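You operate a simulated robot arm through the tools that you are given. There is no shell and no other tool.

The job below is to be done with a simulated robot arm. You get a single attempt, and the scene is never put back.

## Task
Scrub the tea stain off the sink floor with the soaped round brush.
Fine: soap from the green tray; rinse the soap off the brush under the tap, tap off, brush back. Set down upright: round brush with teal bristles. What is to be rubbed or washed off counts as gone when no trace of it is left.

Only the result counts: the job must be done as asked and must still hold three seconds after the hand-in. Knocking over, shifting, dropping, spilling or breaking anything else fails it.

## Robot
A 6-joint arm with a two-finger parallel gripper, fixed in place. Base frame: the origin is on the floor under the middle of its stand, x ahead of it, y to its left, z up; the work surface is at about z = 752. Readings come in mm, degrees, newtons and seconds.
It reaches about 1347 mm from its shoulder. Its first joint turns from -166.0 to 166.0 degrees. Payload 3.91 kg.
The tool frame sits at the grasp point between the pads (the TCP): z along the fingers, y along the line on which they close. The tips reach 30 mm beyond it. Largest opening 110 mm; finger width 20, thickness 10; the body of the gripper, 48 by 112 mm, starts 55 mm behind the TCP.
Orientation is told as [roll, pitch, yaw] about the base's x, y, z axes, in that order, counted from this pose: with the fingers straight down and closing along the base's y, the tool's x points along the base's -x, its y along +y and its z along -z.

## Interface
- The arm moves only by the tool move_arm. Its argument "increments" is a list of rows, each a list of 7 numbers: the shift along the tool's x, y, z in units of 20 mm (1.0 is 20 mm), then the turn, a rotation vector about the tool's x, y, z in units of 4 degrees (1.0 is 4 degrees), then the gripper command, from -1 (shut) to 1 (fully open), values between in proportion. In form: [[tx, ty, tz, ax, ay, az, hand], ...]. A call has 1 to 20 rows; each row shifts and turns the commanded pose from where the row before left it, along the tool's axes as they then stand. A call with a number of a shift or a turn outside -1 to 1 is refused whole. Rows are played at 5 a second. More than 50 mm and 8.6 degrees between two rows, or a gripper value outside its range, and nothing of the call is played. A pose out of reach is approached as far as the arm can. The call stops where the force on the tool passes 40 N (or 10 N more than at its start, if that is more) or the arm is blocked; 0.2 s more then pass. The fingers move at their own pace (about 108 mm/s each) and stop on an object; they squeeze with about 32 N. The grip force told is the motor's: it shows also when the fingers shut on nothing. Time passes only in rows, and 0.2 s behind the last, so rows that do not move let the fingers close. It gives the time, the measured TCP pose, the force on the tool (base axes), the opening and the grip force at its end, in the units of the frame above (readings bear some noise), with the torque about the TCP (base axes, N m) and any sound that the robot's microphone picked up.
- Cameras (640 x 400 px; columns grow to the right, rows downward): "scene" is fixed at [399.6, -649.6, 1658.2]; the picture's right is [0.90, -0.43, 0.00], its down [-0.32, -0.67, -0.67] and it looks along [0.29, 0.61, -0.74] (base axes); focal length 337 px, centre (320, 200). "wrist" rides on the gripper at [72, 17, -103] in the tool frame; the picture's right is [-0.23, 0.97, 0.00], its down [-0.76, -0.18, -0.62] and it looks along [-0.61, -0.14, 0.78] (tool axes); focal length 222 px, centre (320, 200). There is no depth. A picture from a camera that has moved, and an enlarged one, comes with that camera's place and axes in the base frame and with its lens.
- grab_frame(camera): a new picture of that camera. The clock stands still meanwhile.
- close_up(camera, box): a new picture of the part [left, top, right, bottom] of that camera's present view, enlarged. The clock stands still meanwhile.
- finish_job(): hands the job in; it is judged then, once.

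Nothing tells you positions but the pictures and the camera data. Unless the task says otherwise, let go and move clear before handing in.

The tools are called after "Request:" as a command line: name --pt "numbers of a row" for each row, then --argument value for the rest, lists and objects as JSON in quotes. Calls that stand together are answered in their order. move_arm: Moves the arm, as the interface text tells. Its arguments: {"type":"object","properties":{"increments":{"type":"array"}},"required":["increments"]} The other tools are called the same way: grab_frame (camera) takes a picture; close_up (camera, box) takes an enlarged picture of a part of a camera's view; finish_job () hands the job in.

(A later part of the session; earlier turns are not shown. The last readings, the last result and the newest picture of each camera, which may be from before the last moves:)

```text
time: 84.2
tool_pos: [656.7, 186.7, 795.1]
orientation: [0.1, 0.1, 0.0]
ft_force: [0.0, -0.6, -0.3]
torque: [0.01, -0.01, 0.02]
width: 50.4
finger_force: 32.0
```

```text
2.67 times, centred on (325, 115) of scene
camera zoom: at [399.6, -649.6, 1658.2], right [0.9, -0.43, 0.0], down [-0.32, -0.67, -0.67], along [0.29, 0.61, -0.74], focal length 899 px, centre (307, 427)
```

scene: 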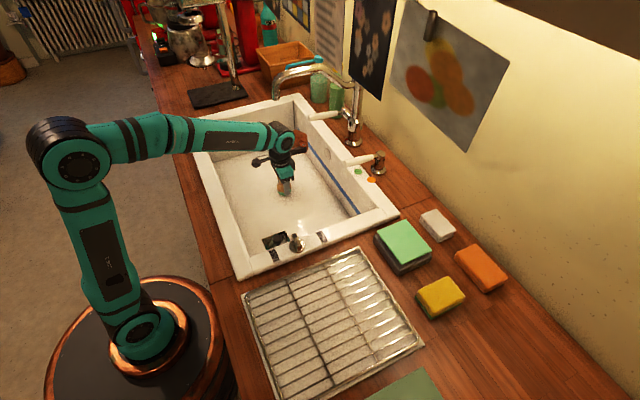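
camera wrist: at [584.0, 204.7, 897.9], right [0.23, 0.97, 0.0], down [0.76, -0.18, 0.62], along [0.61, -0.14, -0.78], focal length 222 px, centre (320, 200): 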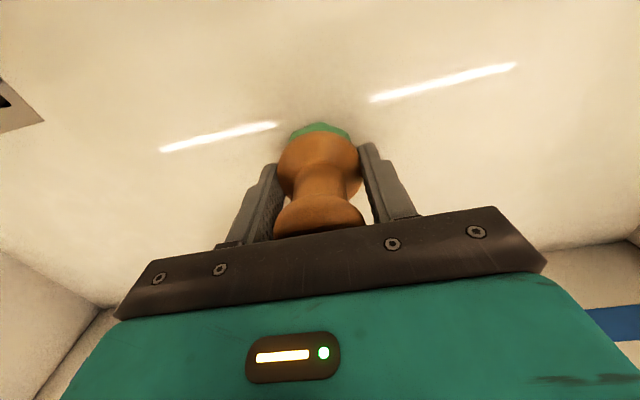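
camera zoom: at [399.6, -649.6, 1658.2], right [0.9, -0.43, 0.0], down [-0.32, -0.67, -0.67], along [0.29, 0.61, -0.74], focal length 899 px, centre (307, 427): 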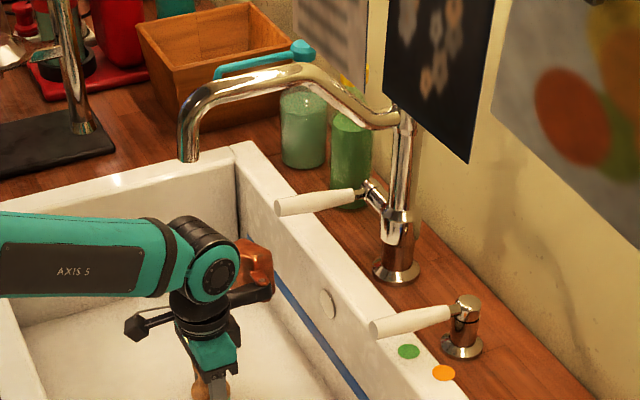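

The tap and levers look unmoved; the copper part beyond the wrist reached the sink's back wall, so I'll stay below x≈685 in the sink. I'll lift slightly, move aside and inspect the floor.

Request:
move_arm --pt "0 0 -1 0 0 0 -1" --pt "0 0 -1 0 0 0 -1" --pt "0.5 -1 0 0 0 0 -1" --pt "0.5 -1 0 0 0 0 -1" --pt "0.5 -1 0 0 0 0 -1" --pt "0 -1 0 0 0 0 -1" --pt "0 -1 0 0 0 0 -1" --pt "0 0 0 0 0 0 -1"

Request:
close_up --camera "scene" --box '[230, 130, 320, 210]'

Request:
close_up --camera "scene" --box '[255, 150, 295, 190]'

Request:
grab_frame --camera "wrist"

```text
time: 86.0
tool_pos: [627.5, 85.1, 836.1]
orientation: [0.1, 0.1, 0.0]
ft_force: [-0.1, 0.2, 0.1]
torque: [-0.01, 0.02, -0.02]
width: 50.3
finger_force: 32.2
```

```text
5.00 times, centred on (275, 170) of scene
camera zoom: at [399.6, -649.6, 1658.2], right [0.9, -0.43, 0.0], down [-0.32, -0.67, -0.67], along [0.29, 0.61, -0.74], focal length 1686 px, centre (545, 350)
```

zoom: 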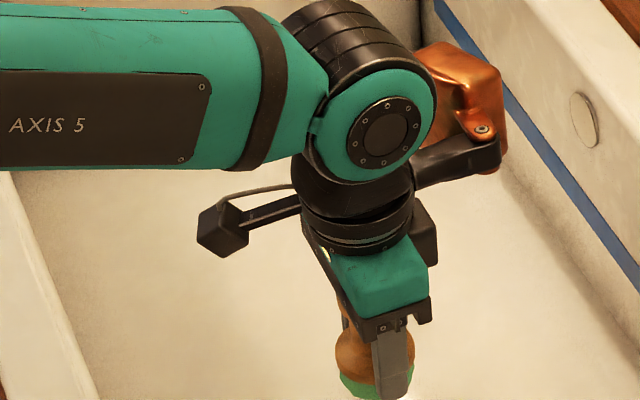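

```text
10.00 times, centred on (275, 170) of scene
camera zoom: at [399.6, -649.6, 1658.2], right [0.9, -0.43, 0.0], down [-0.32, -0.67, -0.67], along [0.29, 0.61, -0.74], focal length 3373 px, centre (770, 500)
```

zoom: 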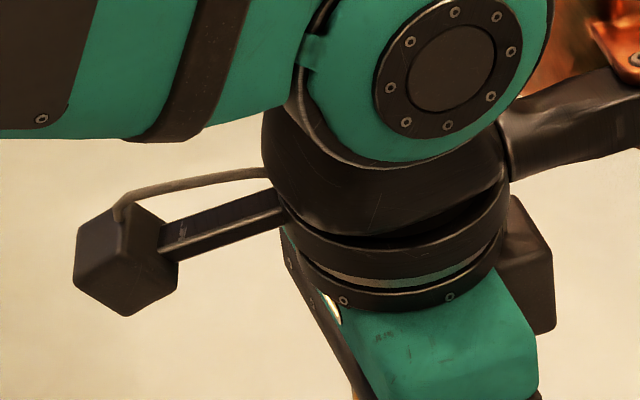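

```text
taken
camera wrist: at [554.1, 102.8, 938.9], right [0.23, 0.97, 0.0], down [0.76, -0.18, 0.62], along [0.61, -0.14, -0.78], focal length 222 px, centre (320, 200)
```

wrist: 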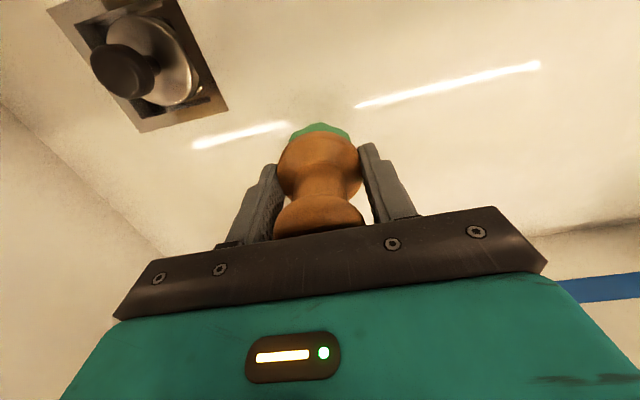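

The arm blocks the scene view and the soap is still on the bristles. I'll pass back low under the spout to beyond the stained area (y≈380) so both cameras can see the floor.

Request:
move_arm --pt "0 1 0.9 0 0 0 -1" --pt "0 1 0 0 0 0 -1" --pt "0 1 0 0 0 0 -1" --pt "0 1 0 0 0 0 -1" --pt "0 1 0 0 0 0 -1" --pt "0 1 0 0 0 0 -1" --pt "0 1 0 0 0 0 -1" --pt "0 1 0 0 0 0 -1" --pt "0 1 0 0 0 0 -1" --pt "0 1 0 0 0 0 -1" --pt "0 1 0 0 0 0 -1" --pt "0 1 0 0 0 0 -1" --pt "0 1 0 0 0 0 -1" --pt "0 1 0 0 0 0 -1" --pt "0 0.8 0 0 0 0 -1" --pt "0 0 0 0 0 0 -1"

Request:
close_up --camera "scene" --box '[230, 130, 320, 210]'

Request:
close_up --camera "scene" --box '[255, 150, 305, 190]'

Request:
grab_frame --camera "wrist"

```text
time: 89.1
tool_pos: [625.2, 365.1, 817.8]
orientation: [-0.1, 0.2, -0.5]
ft_force: [-9.2, -39.9, 2.3]
torque: [5.24, -1.26, -3.3]
width: 50.3
finger_force: 32.0
stopped in row 15: the force on the tool passed its limit at 60 N (the readings are from after the stop); the commanded pose is now the measured one
```

```text
5.00 times, centred on (275, 170) of scene
camera zoom: at [399.6, -649.6, 1658.2], right [0.9, -0.43, 0.0], down [-0.32, -0.67, -0.67], along [0.29, 0.61, -0.74], focal length 1686 px, centre (545, 350)
```

zoom: 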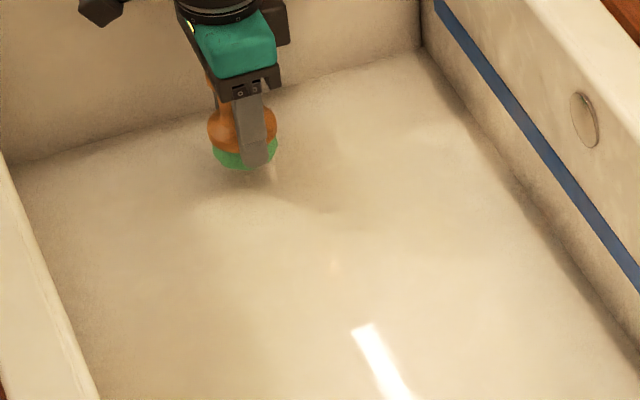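

```text
10.00 times, centred on (280, 170) of scene
camera zoom: at [399.6, -649.6, 1658.2], right [0.9, -0.43, 0.0], down [-0.32, -0.67, -0.67], along [0.29, 0.61, -0.74], focal length 3373 px, centre (720, 500)
```

zoom: 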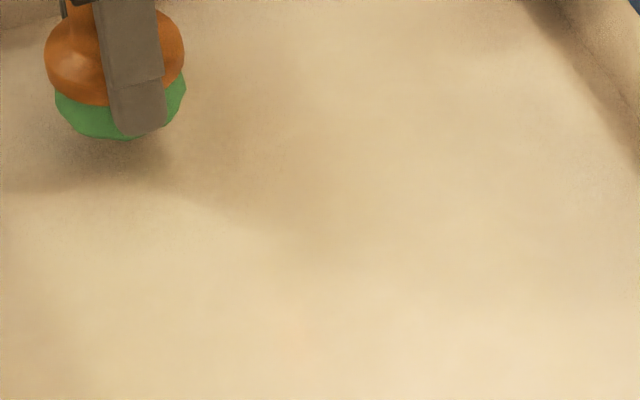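

```text
taken
camera wrist: at [554.0, 383.9, 921.3], right [0.24, 0.97, 0.0], down [0.76, -0.18, 0.62], along [0.6, -0.15, -0.78], focal length 222 px, centre (320, 200)
```

wrist: 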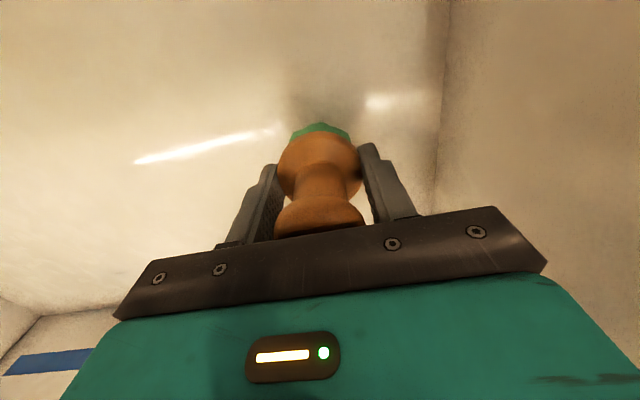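

The arm's elbow side touched the left sink wall, so y must stay below about 350 down here. I'll back off, rise out of the sink, and re-check the floor for any trace.

Request:
move_arm --pt "0 -0.6 0 0 0 0.12 -1" --pt "0 -1 0 0 0 0 -1" --pt "0 -0.8 -0.5 0 0 0 -1" --pt "0 0 -1 0 0 0 -1" --pt "0 0 -1 0 0 0 -1" --pt "0 0 -1 0 0 0 -1" --pt "0 0 -1 0 0 0 -1" --pt "0 0 -1 0 0 0 -1" --pt "0 0 -1 0 0 0 -1" --pt "0 0 0 0 0 0 -1"

Request:
grab_frame --camera "scene"

Request:
close_up --camera "scene" --box '[235, 130, 325, 210]'

Request:
close_up --camera "scene" --box '[255, 150, 305, 190]'

```text
time: 91.3
tool_pos: [628.5, 320.6, 945.6]
orientation: [-0.1, 0.3, -0.8]
ft_force: [0.2, -0.4, -0.2]
torque: [-0.03, 0.0, 0.0]
width: 50.4
finger_force: 32.0
```

```text
taken
```

scene: 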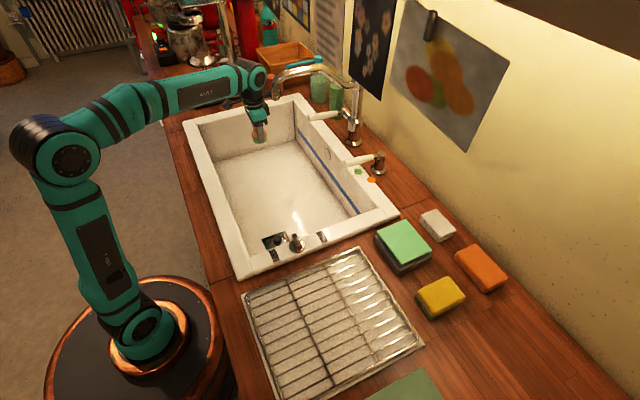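

```text
5.00 times, centred on (280, 170) of scene
camera zoom: at [399.6, -649.6, 1658.2], right [0.9, -0.43, 0.0], down [-0.32, -0.67, -0.67], along [0.29, 0.61, -0.74], focal length 1686 px, centre (520, 350)
```

zoom: 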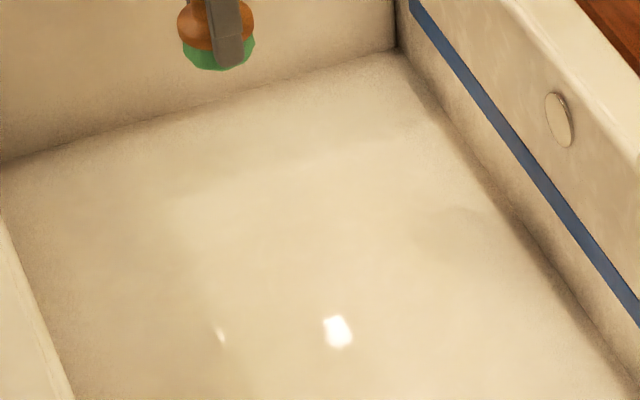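

```text
10.00 times, centred on (280, 170) of scene
camera zoom: at [399.6, -649.6, 1658.2], right [0.9, -0.43, 0.0], down [-0.32, -0.67, -0.67], along [0.29, 0.61, -0.74], focal length 3373 px, centre (720, 500)
```

zoom: 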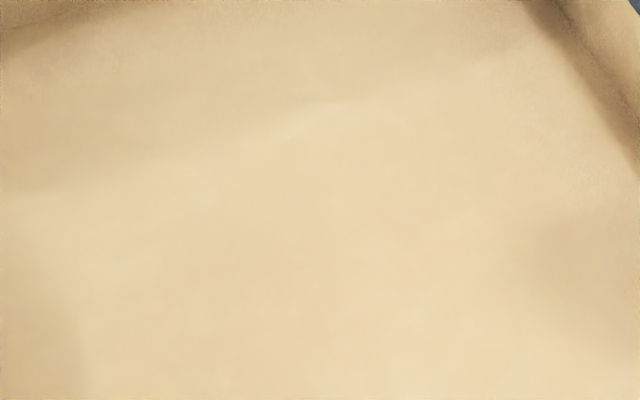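

The floor looks clean from here. As a safeguard against invisible remains I'll do one more full pass with even pressure, after straightening the small yaw error.

Request:
move_arm --pt "0.5 0 1 0 -0.07 -0.2 -1" --pt "0.3 0 1 0 0 0 -1" --pt "0 0.2 1 0 0 0 -1" --pt "0 0.2 1 0 0 0 -1" --pt "0 0.2 1 0 0 0 -1" --pt "0 0 1 0 0 0 -1" --pt "0 0 1 0 0 0 -1" --pt "0 0 0.2 0 0 0 -1" --pt "0 0 0.1 0 0 0 -1" --pt "0 0 0 0 0 0 -1"

Request:
move_arm --pt "0 0 0.08 0 0 0 -1" --pt "0 0 0.08 0 0 0 -1" --pt "0 0 0 0 0 0 -1"

```text
time: 93.5
tool_pos: [609.1, 332.0, 799.9]
orientation: [-0.1, -0.1, 0.0]
ft_force: [0.8, -0.3, -0.5]
torque: [0.02, -0.02, 0.01]
width: 50.1
finger_force: 32.3
```

```text
time: 94.3
tool_pos: [609.8, 331.8, 797.4]
orientation: [-0.1, -0.1, 0.0]
ft_force: [0.3, 0.4, -1.1]
torque: [0.03, -0.01, -0.01]
width: 50.5
finger_force: 31.5
```

Request:
move_arm --pt "0 0 0.08 0 0 0 -1" --pt "0 0 0.05 0 0 0 -1" --pt "0 0 0 0 0 0 -1"

Request:
move_arm --pt "0 0 0.05 0 0 0 -1" --pt "0 0 0 0 0 0 -1"

Request:
move_arm --pt "0 0 0.05 0 0 0 -1" --pt "0 0 0 0 0 0 -1"

```text
time: 95.1
tool_pos: [609.1, 332.5, 795.9]
orientation: [-0.1, -0.1, 0.0]
ft_force: [0.0, -1.0, -0.7]
torque: [-0.03, -0.02, 0.01]
width: 50.5
finger_force: 32.3
```

```text
time: 95.7
tool_pos: [609.8, 332.2, 794.0]
orientation: [-0.1, -0.1, 0.0]
ft_force: [-0.6, 0.8, 0.8]
torque: [0.02, -0.03, 0.04]
width: 50.2
finger_force: 32.0
```

```text
time: 96.3
tool_pos: [610.1, 332.6, 793.3]
orientation: [0.1, -0.2, 0.0]
ft_force: [3.2, -4.4, 17.2]
torque: [-0.04, -0.14, -0.03]
width: 50.3
finger_force: 31.8
```

Contact again at 17 N. Now the second pass, line by line.

Request:
move_arm --pt "0 -1 0 0 0 0 -1" --pt "0 -1 0 0 0 0 -1" --pt "0 -1 0 0 0 0 -1" --pt "0 -1 0 0 0 0 -1" --pt "0 -0.7 0 0 0 0 -1" --pt "-0.8 0 0 0 0 0 -1" --pt "0 0 0 0 0 0 -1"

Request:
move_arm --pt "0 1 0 0 0 0 -1" --pt "0 1 0.01 0 0 0 -1" --pt "0 1 0.01 0 0 0 -1" --pt "0 1 0.01 0 0 0 -1" --pt "0 0.7 0.01 0 0 0 -1" --pt "0 0 0 0 0 0 -1"

Request:
move_arm --pt "-0.8 0 0 0 0 0 -1" --pt "0 -1 0 0 0 0 -1" --pt "0 -1 0 0 0 0 -1" --pt "0 -1 0 0 0 0 -1" --pt "0 -1 0 0 0 0 -1" --pt "0 -0.7 0 0 0 0 -1" --pt "0 0 0 0 0 0 -1"

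```text
time: 97.9
tool_pos: [625.6, 239.1, 794.0]
orientation: [0.0, -0.1, 0.0]
ft_force: [-0.6, -0.6, 3.0]
torque: [-0.01, 0.05, -0.03]
width: 50.7
finger_force: 31.9
```

```text
time: 99.3
tool_pos: [625.4, 331.4, 794.6]
orientation: [0.0, -0.1, 0.0]
ft_force: [2.0, -5.1, 16.8]
torque: [-0.18, -0.09, -0.04]
width: 50.3
finger_force: 31.9
```

```text
time: 100.9
tool_pos: [642.8, 237.7, 793.7]
orientation: [-0.1, -0.1, 0.0]
ft_force: [-0.9, 9.3, 25.5]
torque: [0.41, 0.02, 0.05]
width: 50.5
finger_force: 31.8
```

Pressure is good (17–25 N). I'll continue with the lines at x≈658, 672 and 686.

Request:
move_arm --pt "-0.8 0 0 0 0 0 -1" --pt "0 1 0 0 0 0 -1" --pt "0 1 0 0 0 0 -1" --pt "0 1 0 0 0 0 -1" --pt "0 1 0 0 0 0 -1" --pt "0 0.8 0 0 0 0 -1" --pt "0 0 0 0 0 0 -1"

Request:
move_arm --pt "-0.75 0 0 0 0 0 -1" --pt "0 -1 0 0 0 0 -1" --pt "0 -1 0 0 0 0 -1" --pt "0 -1 0 0 0 0 -1" --pt "0 -1 0 0 0 0 -1" --pt "0 -0.8 0 0 0 0 -1" --pt "0 0 0 0 0 0 -1"

Request:
move_arm --pt "-0.6 0 0 0 0 0 -1" --pt "0 1 0 0 0 0 -1" --pt "0 1 0 0 0 0 -1" --pt "0 1 0 0 0 0 -1" --pt "0 1 0 0 0 0 -1" --pt "0 0.8 0 0 0 0 -1" --pt "0 0 0 0 0 0 -1"

```text
time: 102.5
tool_pos: [658.0, 334.0, 790.9]
orientation: [-0.1, 0.0, -0.1]
ft_force: [1.3, -2.2, 12.1]
torque: [-0.04, -0.08, -0.02]
width: 50.3
finger_force: 32.0
```

```text
time: 104.1
tool_pos: [673.0, 237.2, 790.8]
orientation: [-0.1, -0.1, 0.1]
ft_force: [0.2, 0.1, 0.0]
torque: [0.0, -0.01, -0.03]
width: 50.3
finger_force: 32.1
```

```text
time: 105.7
tool_pos: [684.8, 336.1, 792.8]
orientation: [-0.1, 0.0, -0.1]
ft_force: [0.1, -0.5, 0.0]
torque: [0.03, -0.01, -0.04]
width: 50.3
finger_force: 31.8
```

The pressure dropped on the last two lines; I'll add a little and repeat them back.

Request:
move_arm --pt "0 0 0.08 0 0 0 -1" --pt "0 -1 0 0 0 0 -1" --pt "0 -1 0 0 0 0 -1" --pt "0 -1 0 0 0 0 -1" --pt "0 -1 0 0 0 0 -1" --pt "0 -0.9 0 0 0 0 -1" --pt "0 0 0 0 0 0 -1"

Request:
move_arm --pt "0.6 0 0.02 0 0 0 -1" --pt "0 1 0 0 0 0 -1" --pt "0 1 0 0 0 0 -1" --pt "0 1 0 0 0 0 -1" --pt "0 1 0 0 0 0 -1" --pt "0 0.9 0 0 0 0 -1" --pt "0 0 0 0 0 0 -1"

Request:
grab_frame --camera "wrist"

Request:
close_up --camera "scene" --box '[240, 140, 310, 200]'

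```text
time: 107.3
tool_pos: [683.6, 236.3, 791.3]
orientation: [-0.1, -0.2, 0.1]
ft_force: [0.4, -0.2, -1.0]
torque: [0.0, 0.01, 0.02]
width: 50.4
finger_force: 32.2
```

```text
time: 108.9
tool_pos: [673.2, 332.7, 791.0]
orientation: [-0.1, -0.1, 0.0]
ft_force: [0.4, 0.3, -0.3]
torque: [-0.04, -0.03, -0.01]
width: 50.5
finger_force: 31.6
```

```text
taken
camera wrist: at [599.9, 351.6, 894.8], right [0.23, 0.97, 0.0], down [0.76, -0.18, 0.62], along [0.61, -0.14, -0.78], focal length 222 px, centre (320, 200)
```

wrist: 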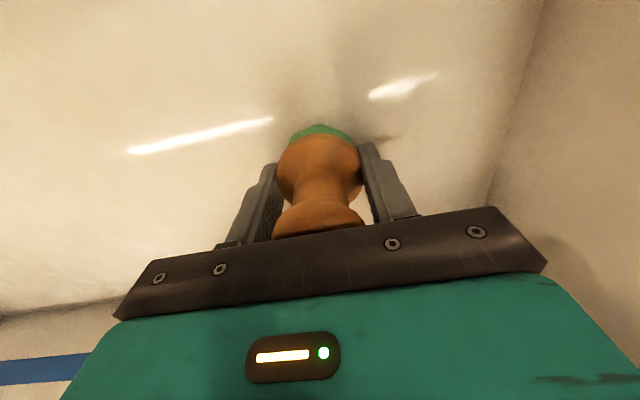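

```text
6.67 times, centred on (275, 170) of scene
camera zoom: at [399.6, -649.6, 1658.2], right [0.9, -0.43, 0.0], down [-0.32, -0.67, -0.67], along [0.29, 0.61, -0.74], focal length 2248 px, centre (620, 400)
```

zoom: 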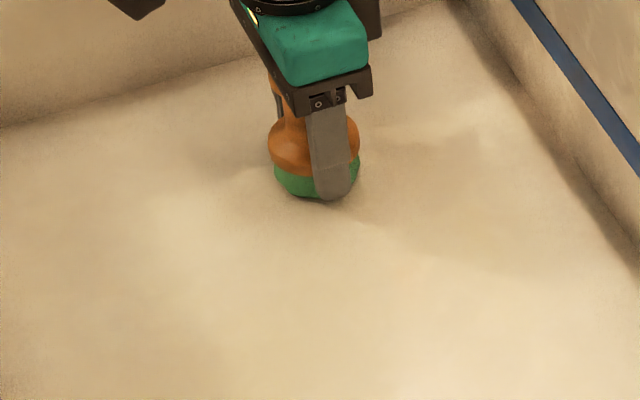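

Still light contact there. I'll press 2 mm more and repeat the x≈672–686 lines once more.

Request:
move_arm --pt "0 0 0.08 0 0 0 -1" --pt "0 0 0 0 0 0 -1"

Request:
move_arm --pt "0 -1 0 0 0 0 -1" --pt "0 -1 0 0 0 0 -1" --pt "0 -1 0 0 0 0 -1" --pt "0 -1 0 0 0 0 -1" --pt "0 -0.8 0 0 0 0 -1" --pt "-0.6 0 0 0 0 0 -1" --pt "0 0 0 0 0 0 -1"

Request:
move_arm --pt "0 1 0 0 0 0 -1" --pt "0 1 0 0 0 0 -1" --pt "0 1 0 0 0 0 -1" --pt "0 1 0 0 0 0 -1" --pt "0 0.8 0 0 0 0 -1" --pt "0 0 0 0 0 0 -1"

```text
time: 109.5
tool_pos: [672.8, 333.0, 790.1]
orientation: [0.0, -0.2, 0.0]
ft_force: [-3.8, 0.0, 14.8]
torque: [0.06, 0.12, 0.02]
width: 50.1
finger_force: 31.9
```

```text
time: 111.1
tool_pos: [683.8, 235.0, 790.0]
orientation: [0.0, -0.2, 0.0]
ft_force: [-7.1, -1.9, 17.1]
torque: [-0.01, 0.14, 0.03]
width: 50.1
finger_force: 31.8
```

```text
time: 112.5
tool_pos: [684.3, 335.6, 789.6]
orientation: [-0.1, -0.1, 0.0]
ft_force: [-2.3, -2.6, 6.5]
torque: [-0.09, -0.06, -0.08]
width: 50.4
finger_force: 31.9
```

The scrubbing is thorough now. The lever needs free fingers, so I'll stand the soapy brush upright on the sink floor at about (630, 300) and let go.

Request:
move_arm --pt "0 0 -0.3 0 0 0 -1" --pt "0.9 -0.6 0 0 0 0 -1" --pt "0.9 -0.6 0 0 0 0 -1" --pt "0.9 -0.5 0 0 0 0 -1" --pt "0 0 0.15 0 0 0 -1" --pt "0 0 0 0 0 0 -1"

Request:
move_arm --pt "0 0 0.06 0 0 0 -1" --pt "0 0 0 0 0 0 -1"

Request:
move_arm --pt "0 0 0.06 0 0 0 -1" --pt "0 0 0 0 0 0 -1"

```text
time: 113.9
tool_pos: [629.0, 302.3, 791.5]
orientation: [-0.1, -0.1, 0.1]
ft_force: [-0.3, -0.4, -0.8]
torque: [0.03, 0.01, -0.03]
width: 50.2
finger_force: 32.1
```

```text
time: 114.5
tool_pos: [629.2, 302.3, 790.5]
orientation: [0.0, 0.0, 0.0]
ft_force: [0.3, -0.4, -0.2]
torque: [0.01, -0.01, 0.03]
width: 50.3
finger_force: 31.5
```

```text
time: 115.1
tool_pos: [629.6, 300.2, 788.8]
orientation: [-0.1, -0.1, 0.1]
ft_force: [0.5, -0.8, -0.5]
torque: [-0.03, 0.0, 0.01]
width: 50.3
finger_force: 32.2
```

Request:
move_arm --pt "0 0 0.05 0 0 0 -1" --pt "0 0 0 0 0 0 -1"

Request:
close_up --camera "scene" --box '[240, 140, 300, 190]'

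```text
time: 115.7
tool_pos: [629.9, 300.3, 789.3]
orientation: [0.0, 0.0, 0.0]
ft_force: [-1.0, 0.8, 4.0]
torque: [0.03, -0.06, 0.01]
width: 50.0
finger_force: 31.5
```

```text
8.00 times, centred on (270, 165) of scene
camera zoom: at [399.6, -649.6, 1658.2], right [0.9, -0.43, 0.0], down [-0.32, -0.67, -0.67], along [0.29, 0.61, -0.74], focal length 2698 px, centre (720, 480)
```

zoom: 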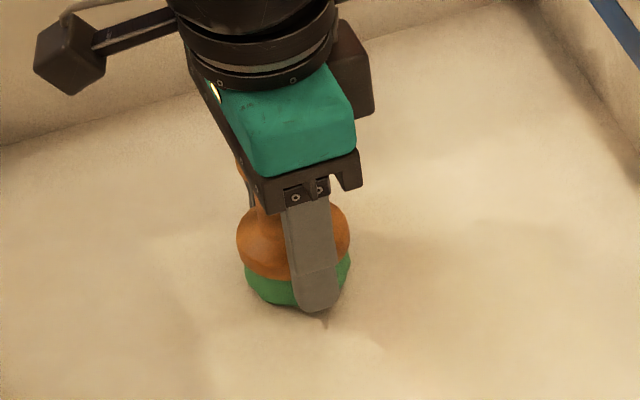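

The brush rests on the floor with 4 N. I'll open and rise straight up.

Request:
move_arm --pt "0 0 0 0 0 0 0" --pt "0 0 0 0 0 0 0.5" --pt "0 0 0 0 0 0 1" --pt "0 0 0 0 0 0 1" --pt "0 0 -0.5 0 0 0 1" --pt "0 0 -1 0 0 0 1" --pt "0 0 -1 0 0 0 1" --pt "0 0 -1 0 0 0 1" --pt "0 0 -1 0 0 0 1" --pt "0 0 -1 0 0 0 1" --pt "0 0 -1 0 0 0 1" --pt "0 0 -1 0 0 0 1" --pt "0 0 0 0 0 0 1"

Request:
grab_frame --camera "wrist"

Request:
close_up --camera "scene" --box '[220, 70, 340, 190]'

```text
time: 118.5
tool_pos: [629.0, 298.6, 941.1]
orientation: [-0.1, -0.1, 0.1]
ft_force: [0.1, -0.3, -0.7]
torque: [0.0, 0.02, -0.04]
width: 109.8
finger_force: 0.1
```

```text
taken
camera wrist: at [556.1, 317.5, 1044.2], right [0.23, 0.97, 0.0], down [0.76, -0.18, 0.62], along [0.61, -0.14, -0.78], focal length 222 px, centre (320, 200)
```

wrist: 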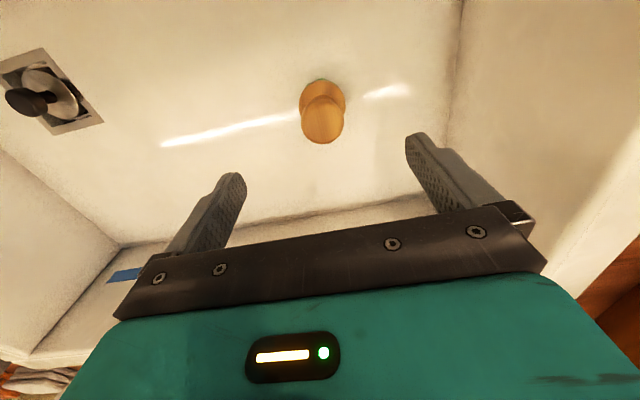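

```text
3.33 times, centred on (280, 130) of scene
camera zoom: at [399.6, -649.6, 1658.2], right [0.9, -0.43, 0.0], down [-0.32, -0.67, -0.67], along [0.29, 0.61, -0.74], focal length 1124 px, centre (453, 433)
```

zoom: 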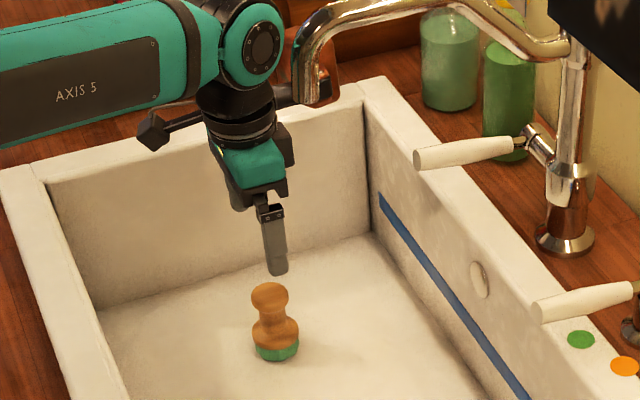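

The brush stands upright on the floor, which shows no stain. Next I'll rise, pitch the gripper about 40° forward (keeping its side bracket away from the bottles) and approach the tap lever from its tip.

Request:
move_arm --pt "0.3 0 -1 0 0 0 1" --pt "0.3 0 -1 0 0 0 1" --pt "0.3 0 -1 0 0 0 1" --pt "0.3 0 -1 0 0 0 1" --pt "0.3 0 -1 0 0 0 1" --pt "0 0 -1 0 0 0 1" --pt "0 0 0 0 -1 0 1" --pt "0 0 0 0 -1 0 1" --pt "0 0 0 0 -1 0 1" --pt "0 0 0 0 -1 0 1" --pt "0 0 0 0 -1 0 1" --pt "0 0 0 0 -1 0 1" --pt "0 0 0 0 -1 0 1" --pt "0 0 0 0 -1 0 1" --pt "0 0 0 0 -1 0 1" --pt "0 0 0 0 -1 0 1" --pt "0 0 0 0 0 0 1"

Request:
grab_frame --camera "wrist"

Request:
grab_frame --camera "scene"

```text
time: 122.1
tool_pos: [599.9, 300.7, 1058.5]
orientation: [-0.1, -40.1, 0.1]
ft_force: [-0.3, -0.5, -1.1]
torque: [0.03, -0.01, 0.0]
width: 110.2
finger_force: 0.0
```

```text
taken
camera wrist: at [478.1, 319.1, 1090.5], right [0.17, 0.97, 0.14], down [0.18, -0.18, 0.97], along [0.97, -0.14, -0.21], focal length 222 px, centre (320, 200)
```

wrist: 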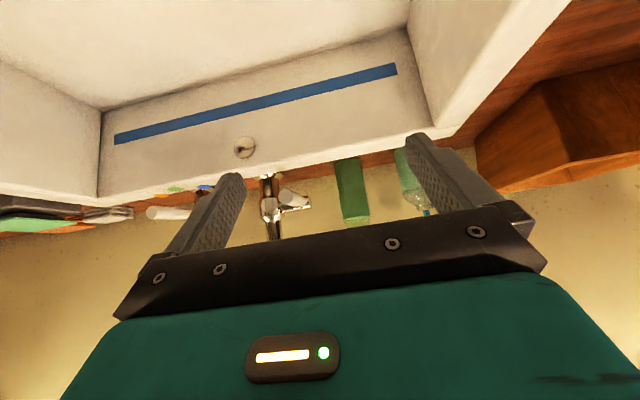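

```text
taken
```

scene: 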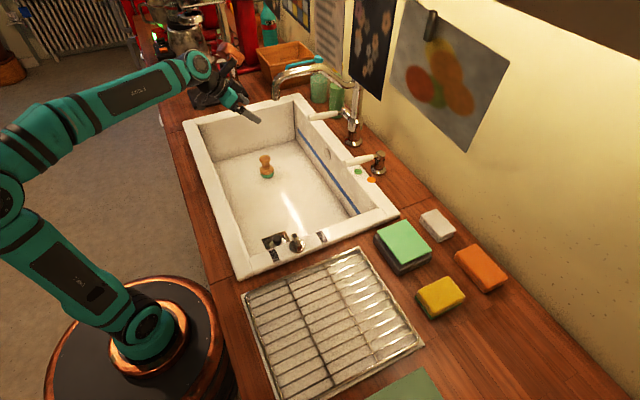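

The forward-pitched wrist camera (upside down) now sees the tap area; I'll enlarge it to place the lever precisely.

Request:
close_up --camera "wrist" --box '[230, 130, 390, 250]'

Request:
close_up --camera "scene" --box '[260, 50, 380, 160]'

```text
3.33 times, centred on (310, 190) of wrist
camera zoom: at [478.1, 319.1, 1090.5], right [0.17, 0.97, 0.14], down [0.18, -0.18, 0.97], along [0.97, -0.14, -0.21], focal length 740 px, centre (353, 233)
```

zoom: 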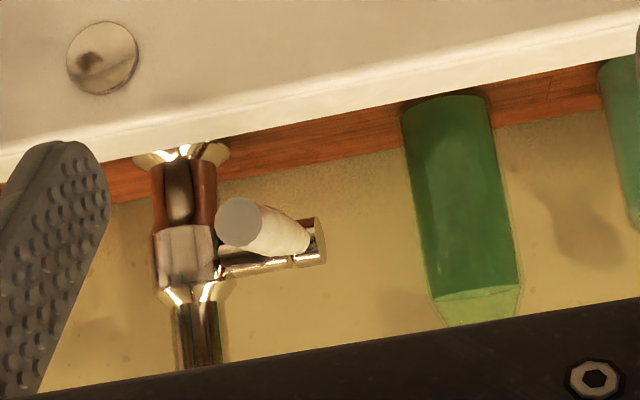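

```text
3.64 times, centred on (320, 105) of scene
camera zoom: at [399.6, -649.6, 1658.2], right [0.9, -0.43, 0.0], down [-0.32, -0.67, -0.67], along [0.29, 0.61, -0.74], focal length 1226 px, centre (320, 546)
```

zoom: 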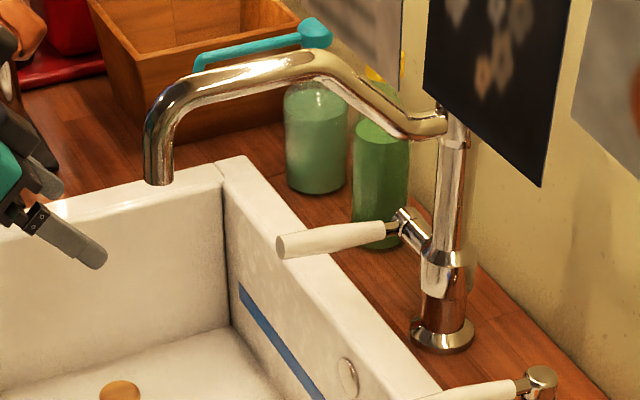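

The lever's white grip runs from about (885, 229, 1001) to its tip (782, 225, 1013), 22 mm thick. I'll line up at y=226 and approach from the tip side, stopping just short for a check.

Request:
move_arm --pt "0 -1 0 0 0 0 1" --pt "0 -1 0 0 0 0 1" --pt "0 -1 0 0 0 0 1" --pt "0 -0.75 0 0 0 0 1" --pt "-0.618 0 0.819 0 0 0 1" --pt "-0.618 0 0.819 0 0 0 1" --pt "-0.618 0 0.819 0 0 0 1" --pt "-0.618 0 0.819 0 0 0 1" --pt "-0.618 0 0.819 0 0 0 1" --pt "-0.618 0 0.819 0 0 0 1" --pt "-0.618 0 0.819 0 0 0 1" --pt "0 0 0 0 0 0 1"

Request:
grab_frame --camera "wrist"

Request:
close_up --camera "scene" --box '[250, 40, 390, 170]'

```text
time: 124.7
tool_pos: [740.4, 224.5, 1028.6]
orientation: [0.0, -40.1, 0.1]
ft_force: [0.6, 1.0, -0.5]
torque: [0.01, -0.01, 0.02]
width: 110.1
finger_force: 0.1
```

```text
taken
camera wrist: at [618.7, 243.0, 1060.1], right [0.17, 0.97, 0.14], down [0.18, -0.18, 0.97], along [0.97, -0.14, -0.21], focal length 222 px, centre (320, 200)
```

wrist: 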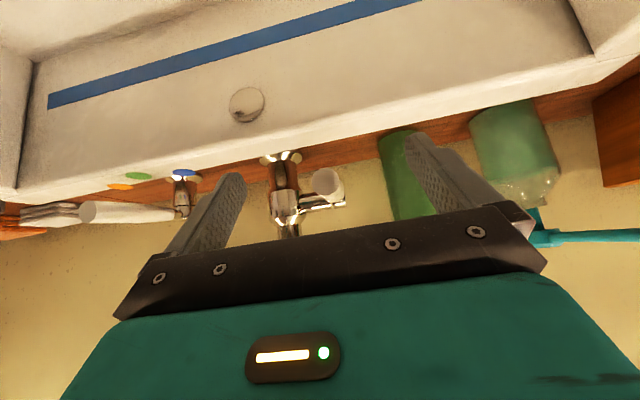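

```text
3.08 times, centred on (320, 105) of scene
camera zoom: at [399.6, -649.6, 1658.2], right [0.9, -0.43, 0.0], down [-0.32, -0.67, -0.67], along [0.29, 0.61, -0.74], focal length 1038 px, centre (320, 492)
```

zoom: 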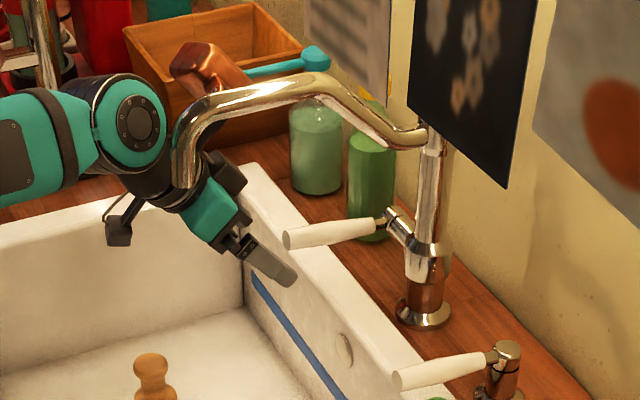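

The lever tip is centred between the open fingers. I'll advance the last 60 mm so the pads straddle the grip.

Request:
move_arm --pt "-0.577 0.02 0.867 0 0 0 1" --pt "-0.577 0.02 0.867 0 0 0 1" --pt "-0.577 0.02 0.867 0 0 0 1" --pt "0 0 0 0 0 0 1"

Request:
grab_frame --camera "wrist"

Request:
close_up --camera "scene" --box '[270, 60, 370, 150]'

```text
time: 125.7
tool_pos: [801.8, 223.4, 1007.4]
orientation: [-0.2, -40.1, 0.1]
ft_force: [-0.1, 0.8, -0.3]
torque: [0.01, -0.04, 0.01]
width: 110.2
finger_force: 0.1
```

```text
taken
camera wrist: at [680.1, 242.0, 1040.5], right [0.17, 0.97, 0.14], down [0.18, -0.18, 0.97], along [0.97, -0.14, -0.21], focal length 222 px, centre (320, 200)
```

wrist: 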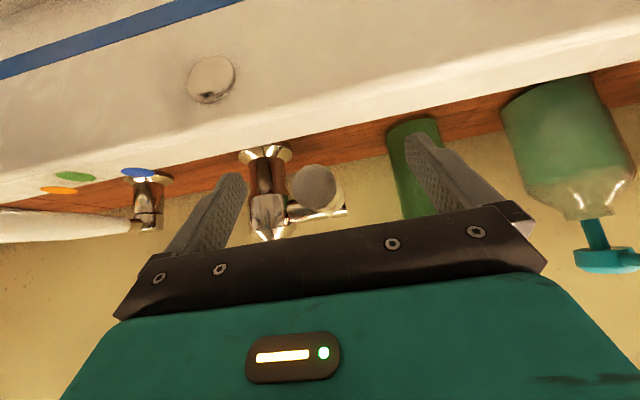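

```text
4.44 times, centred on (320, 105) of scene
camera zoom: at [399.6, -649.6, 1658.2], right [0.9, -0.43, 0.0], down [-0.32, -0.67, -0.67], along [0.29, 0.61, -0.74], focal length 1499 px, centre (320, 622)
```

zoom: 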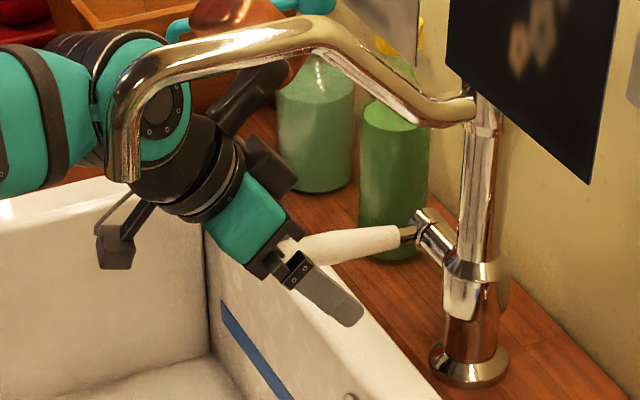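

Aligned on the lever. I'll close on it.

Request:
move_arm --pt "0 0.1 0 0 0 0 1" --pt "0 0 0 0 0 0 0.3" --pt "0 0 0 0 0 0 -0.3" --pt "0 0 0 0 0 0 -1" --pt "0 0 0 0 0 0 -1" --pt "0 0 0 0 0 0 -1"

Request:
grab_frame --camera "wrist"

```text
time: 127.1
tool_pos: [802.1, 225.2, 1008.9]
orientation: [-0.1, -40.0, 0.1]
ft_force: [-4.9, -40.5, -3.5]
torque: [-0.05, 0.29, -0.19]
width: 22.4
finger_force: 45.2
```

```text
taken
camera wrist: at [678.9, 242.6, 1040.9], right [0.18, 0.97, 0.14], down [0.18, -0.18, 0.97], along [0.97, -0.14, -0.21], focal length 222 px, centre (320, 200)
```

wrist: 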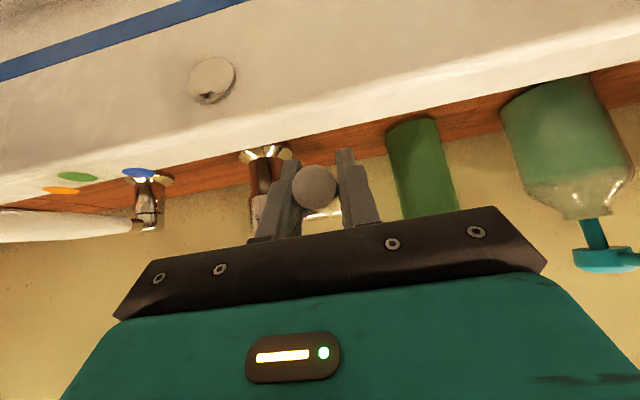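

Gripped with a side force of 40 N, so the lever centre is slightly to -y. I'll shift 2 mm to relieve it.

Request:
move_arm --pt "0 -0.1 0 0 0 0 -1" --pt "0 0 0 0 0 0 -1"

```text
time: 127.7
tool_pos: [801.4, 223.3, 1009.1]
orientation: [-0.1, -40.0, 0.0]
ft_force: [-5.8, -34.4, -6.7]
torque: [0.04, 0.73, -0.1]
width: 22.5
finger_force: 45.3
```

Request:
move_arm --pt "0 -0.15 0 0 0 0 -1" --pt "0 0 0 0 0 0 -1"

```text
time: 128.3
tool_pos: [800.3, 223.1, 1008.6]
orientation: [-0.1, -39.8, 0.1]
ft_force: [-0.5, -18.0, -9.9]
torque: [0.1, 1.24, -0.04]
width: 22.5
finger_force: 45.0
```

Request:
move_arm --pt "0 -0.12 0 0 0 0 -1" --pt "0 0 0 0 0 0 -1"

Request:
close_up --camera "scene" --box '[270, 60, 370, 150]'

```text
time: 128.9
tool_pos: [800.9, 224.0, 1007.9]
orientation: [-0.1, -40.1, 0.2]
ft_force: [4.4, 28.5, -7.0]
torque: [0.05, 0.74, 0.1]
width: 22.4
finger_force: 44.9
```

```text
4.44 times, centred on (320, 105) of scene
camera zoom: at [399.6, -649.6, 1658.2], right [0.9, -0.43, 0.0], down [-0.32, -0.67, -0.67], along [0.29, 0.61, -0.74], focal length 1499 px, centre (320, 622)
```

zoom: 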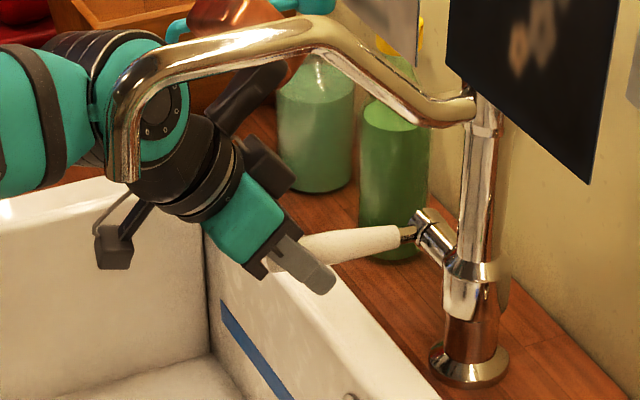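

Request:
move_arm --pt "0 0.07 0 0 0 0 -1" --pt "0 0 0 0 0 0 -1"

Request:
move_arm --pt "-0.18 0 -0.17 0 0 0 -1" --pt "0 0 0 0 0 0 -1"

```text
time: 129.5
tool_pos: [801.0, 224.2, 1008.3]
orientation: [-0.2, -40.1, 0.1]
ft_force: [8.4, 36.5, -2.4]
torque: [0.05, 0.13, 0.16]
width: 22.5
finger_force: 45.0
```

```text
time: 130.1
tool_pos: [800.7, 224.6, 1012.6]
orientation: [-0.2, -39.9, 0.3]
ft_force: [6.4, 36.3, -13.4]
torque: [-0.08, 1.34, 0.14]
width: 22.5
finger_force: 45.1
```

Request:
move_arm --pt "0 0.1 0 0 0 0 -1" --pt "0 0 0 0 0 0 -1" --pt "0 0 0 0 0 0 -1"

Request:
close_up --camera "scene" --box '[280, 75, 360, 145]'

Request:
close_up --camera "wrist" --box '[230, 130, 410, 250]'

```text
time: 130.9
tool_pos: [800.5, 223.7, 1011.9]
orientation: [-0.1, -40.0, 0.1]
ft_force: [4.9, 15.3, -10.9]
torque: [-0.07, 1.2, 0.1]
width: 22.4
finger_force: 44.7
```

```text
5.71 times, centred on (320, 110) of scene
camera zoom: at [399.6, -649.6, 1658.2], right [0.9, -0.43, 0.0], down [-0.32, -0.67, -0.67], along [0.29, 0.61, -0.74], focal length 1927 px, centre (320, 714)
```

zoom: 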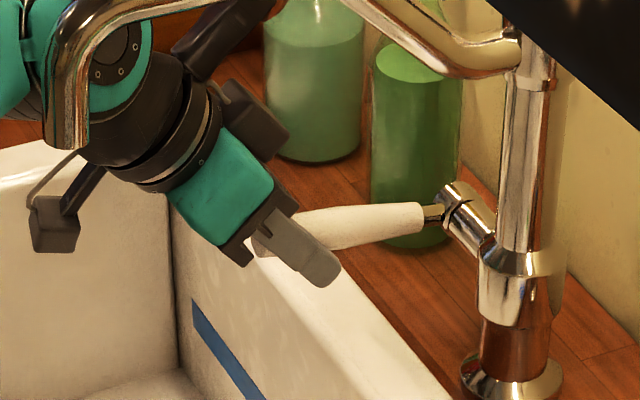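

```text
3.33 times, centred on (320, 190) of wrist
camera zoom: at [679.1, 242.4, 1045.6], right [0.18, 0.97, 0.14], down [0.18, -0.18, 0.97], along [0.97, -0.14, -0.21], focal length 740 px, centre (320, 233)
```

zoom: 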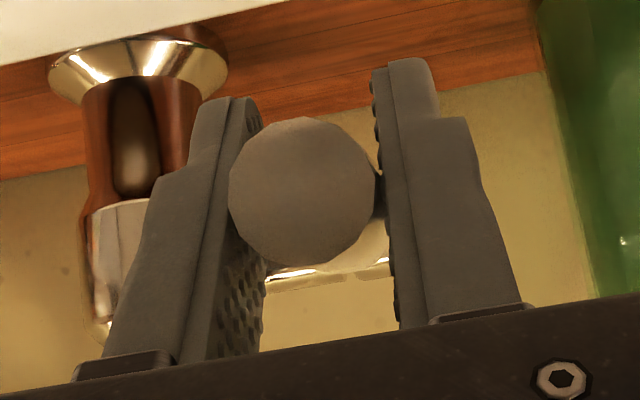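

Gripped evenly enough; the lever resists with about 11 N so far. I'll keep lifting in small steps along its arc.

Request:
move_arm --pt "-0.18 0.03 -0.17 0 0 0 -1" --pt "0 0 0 0 0 0 -1"

Request:
move_arm --pt "-0.18 0 -0.17 0 0 0 -1" --pt "0 0 0 0 0 0 -1"

Request:
close_up --camera "scene" --box '[260, 60, 380, 170]'

```text
time: 131.5
tool_pos: [802.3, 224.6, 1018.7]
orientation: [-0.2, -40.1, 0.0]
ft_force: [3.9, -13.9, -13.8]
torque: [-0.01, 1.33, -0.01]
width: 22.7
finger_force: 44.8
```

```text
time: 132.1
tool_pos: [803.2, 224.3, 1023.7]
orientation: [-0.1, -39.9, 0.0]
ft_force: [4.3, -27.8, -12.7]
torque: [0.0, 1.26, -0.07]
width: 22.6
finger_force: 45.1
```

```text
3.64 times, centred on (320, 115) of scene
camera zoom: at [399.6, -649.6, 1658.2], right [0.9, -0.43, 0.0], down [-0.32, -0.67, -0.67], along [0.29, 0.61, -0.74], focal length 1226 px, centre (320, 509)
```

zoom: 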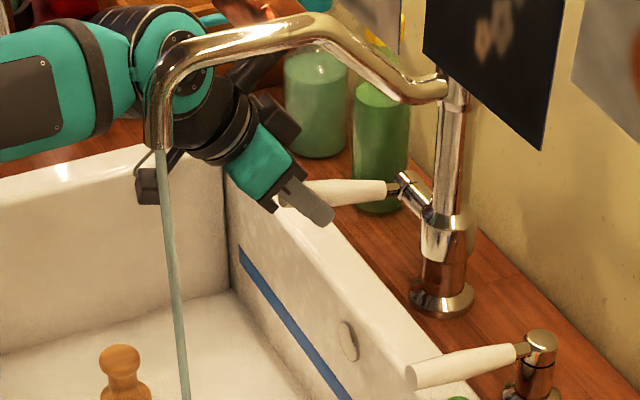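

Water is running: lifting opens the tap. I'll raise it a little more for a solid stream and see.

Request:
move_arm --pt "-0.18 -0.05 -0.16 0 0 0 -1" --pt "-0.18 0 -0.16 0 0 0 -1" --pt "0 0 0 0 0 0 -1"

Request:
grab_frame --camera "scene"

Request:
close_up --camera "scene" --box '[240, 60, 360, 240]'

```text
time: 132.9
tool_pos: [803.6, 223.4, 1033.0]
orientation: [-0.1, -40.1, 0.1]
ft_force: [-0.3, -22.7, -12.8]
torque: [-0.02, 1.31, -0.1]
width: 22.2
finger_force: 45.2
```

```text
taken
```

scene: 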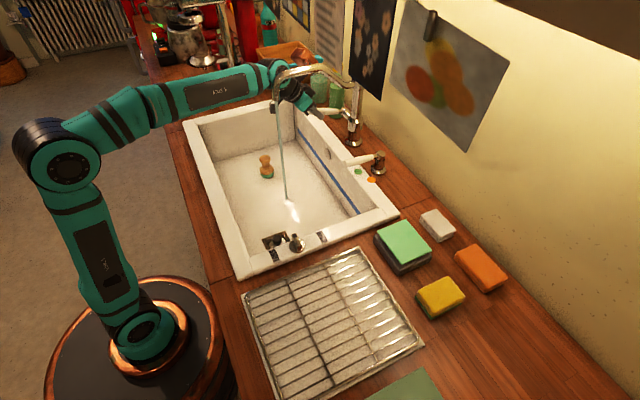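

```text
2.22 times, centred on (300, 150) of scene
camera zoom: at [399.6, -649.6, 1658.2], right [0.9, -0.43, 0.0], down [-0.32, -0.67, -0.67], along [0.29, 0.61, -0.74], focal length 750 px, centre (364, 311)
```

zoom: 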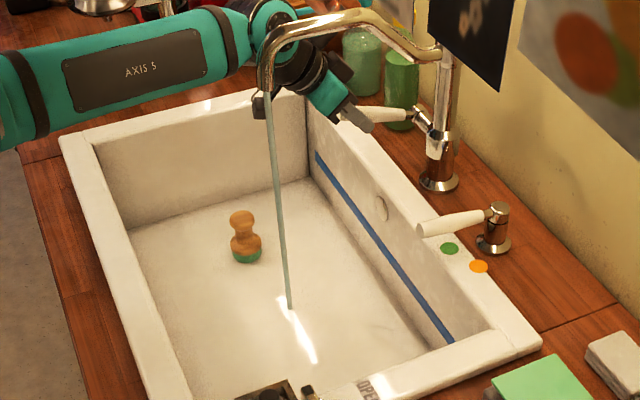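

The stream falls straight at about (647, 152). Now I'll release the lever, see that it stays open, and back straight off.

Request:
move_arm --pt "0 0 0 0 0 0 -0.3" --pt "0 0 0 0 0 0 0.3" --pt "0 0 0 0 0 0 1" --pt "0 0 0 0 0 0 1" --pt "0.766 0 -0.643 0 0 0 1" --pt "0.766 0 -0.643 0 0 0 1" --pt "0.766 0 -0.643 0 0 0 1" --pt "0.766 0 -0.643 0 0 0 1" --pt "0.766 0 -0.643 0 0 0 1" --pt "0.766 0 -0.643 0 0 0 1" --pt "0.766 0 -0.643 0 0 0 1" --pt "0.766 0 -0.643 0 0 0 1" --pt "0 0 0 0 0 0 1"

Request:
grab_frame --camera "scene"

```text
time: 135.7
tool_pos: [644.9, 223.8, 1034.1]
orientation: [-0.1, -40.1, 0.0]
ft_force: [0.2, 0.0, -0.8]
torque: [-0.01, -0.01, -0.04]
width: 109.9
finger_force: 0.0
```

```text
taken
```

scene: 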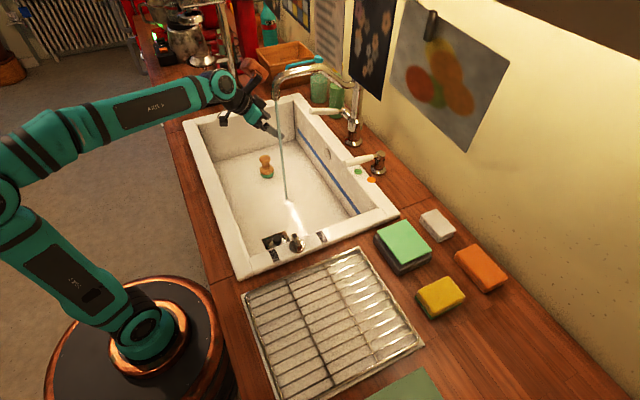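

The lever stays open and the stream runs. I'll swing back over the brush, upright the gripper and descend around it.

Request:
move_arm --pt "0 0.95 0 0 1 0 1" --pt "0 0.95 0 0 1 0 1" --pt "0 0.95 0 0 1 0 1" --pt "0 0.97 0 0 1 0 1" --pt "0 0 0 0 1 0 1" --pt "0 0 0 0 1 0 1" --pt "0 0 0 0 1 0 1" --pt "0 0 0 0 1 0 1" --pt "0 0 0 0 1 0 1" --pt "0 0 0 0 1 0 1" --pt "0.75 0 0 0 0 0 1" --pt "0 0 0 0 0 0 1"

Request:
grab_frame --camera "wrist"

```text
time: 138.3
tool_pos: [629.5, 300.2, 1032.9]
orientation: [-0.1, -0.1, 0.0]
ft_force: [0.0, -0.6, 0.5]
torque: [0.03, 0.01, -0.02]
width: 109.8
finger_force: 0.0
```

```text
taken
camera wrist: at [556.5, 318.6, 1137.0], right [0.23, 0.97, 0.0], down [0.76, -0.18, 0.62], along [0.61, -0.14, -0.78], focal length 222 px, centre (320, 200)
```

wrist: 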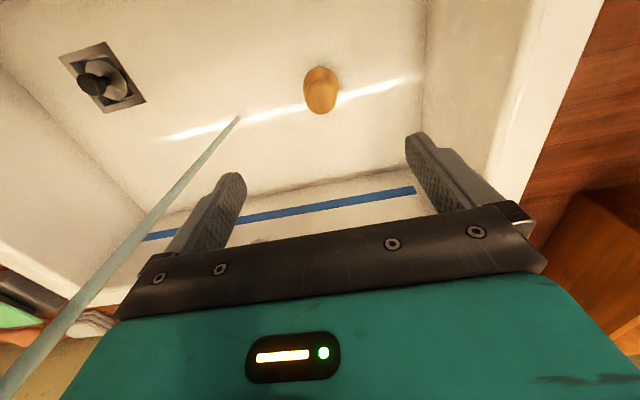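

The brush is straight below. I'll descend to the disc height (TCP z≈797) and grip it.

Request:
move_arm --pt "0 0 1 0 0 0 1" --pt "0 0 1 0 0 0 1" --pt "0 0 1 0 0 0 1" --pt "0 0 1 0 0 0 1" --pt "0 0 1 0 0 0 1" --pt "0 0 1 0 0 0 1" --pt "0 0 1 0 0 0 1" --pt "0 0 1 0 0 0 1" --pt "0 0 1 0 0 0 1" --pt "0 0 1 0 0 0 1" --pt "0 0 0.9 0 0 0 1" --pt "0 0 0.6 0 0 0 1" --pt "0 0 0.3 0 0 0 1" --pt "0 0 0 0 0 0 1"

Request:
grab_frame --camera "wrist"

```text
time: 141.3
tool_pos: [629.2, 299.4, 796.8]
orientation: [-0.1, -0.1, 0.1]
ft_force: [0.1, -0.3, -1.0]
torque: [0.0, 0.0, 0.0]
width: 110.2
finger_force: 0.0
```

```text
taken
camera wrist: at [555.2, 318.7, 900.2], right [0.23, 0.97, 0.0], down [0.76, -0.18, 0.62], along [0.61, -0.14, -0.78], focal length 222 px, centre (320, 200)
```

wrist: 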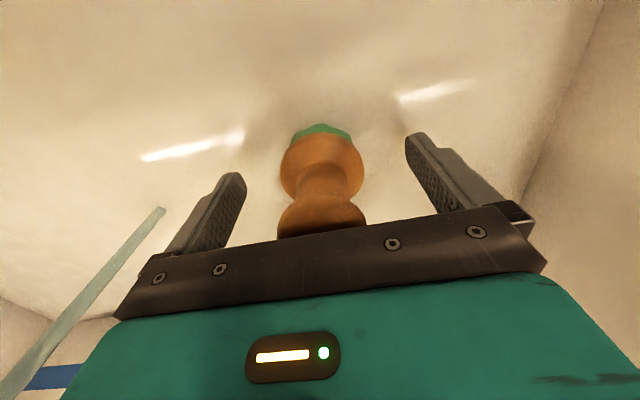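

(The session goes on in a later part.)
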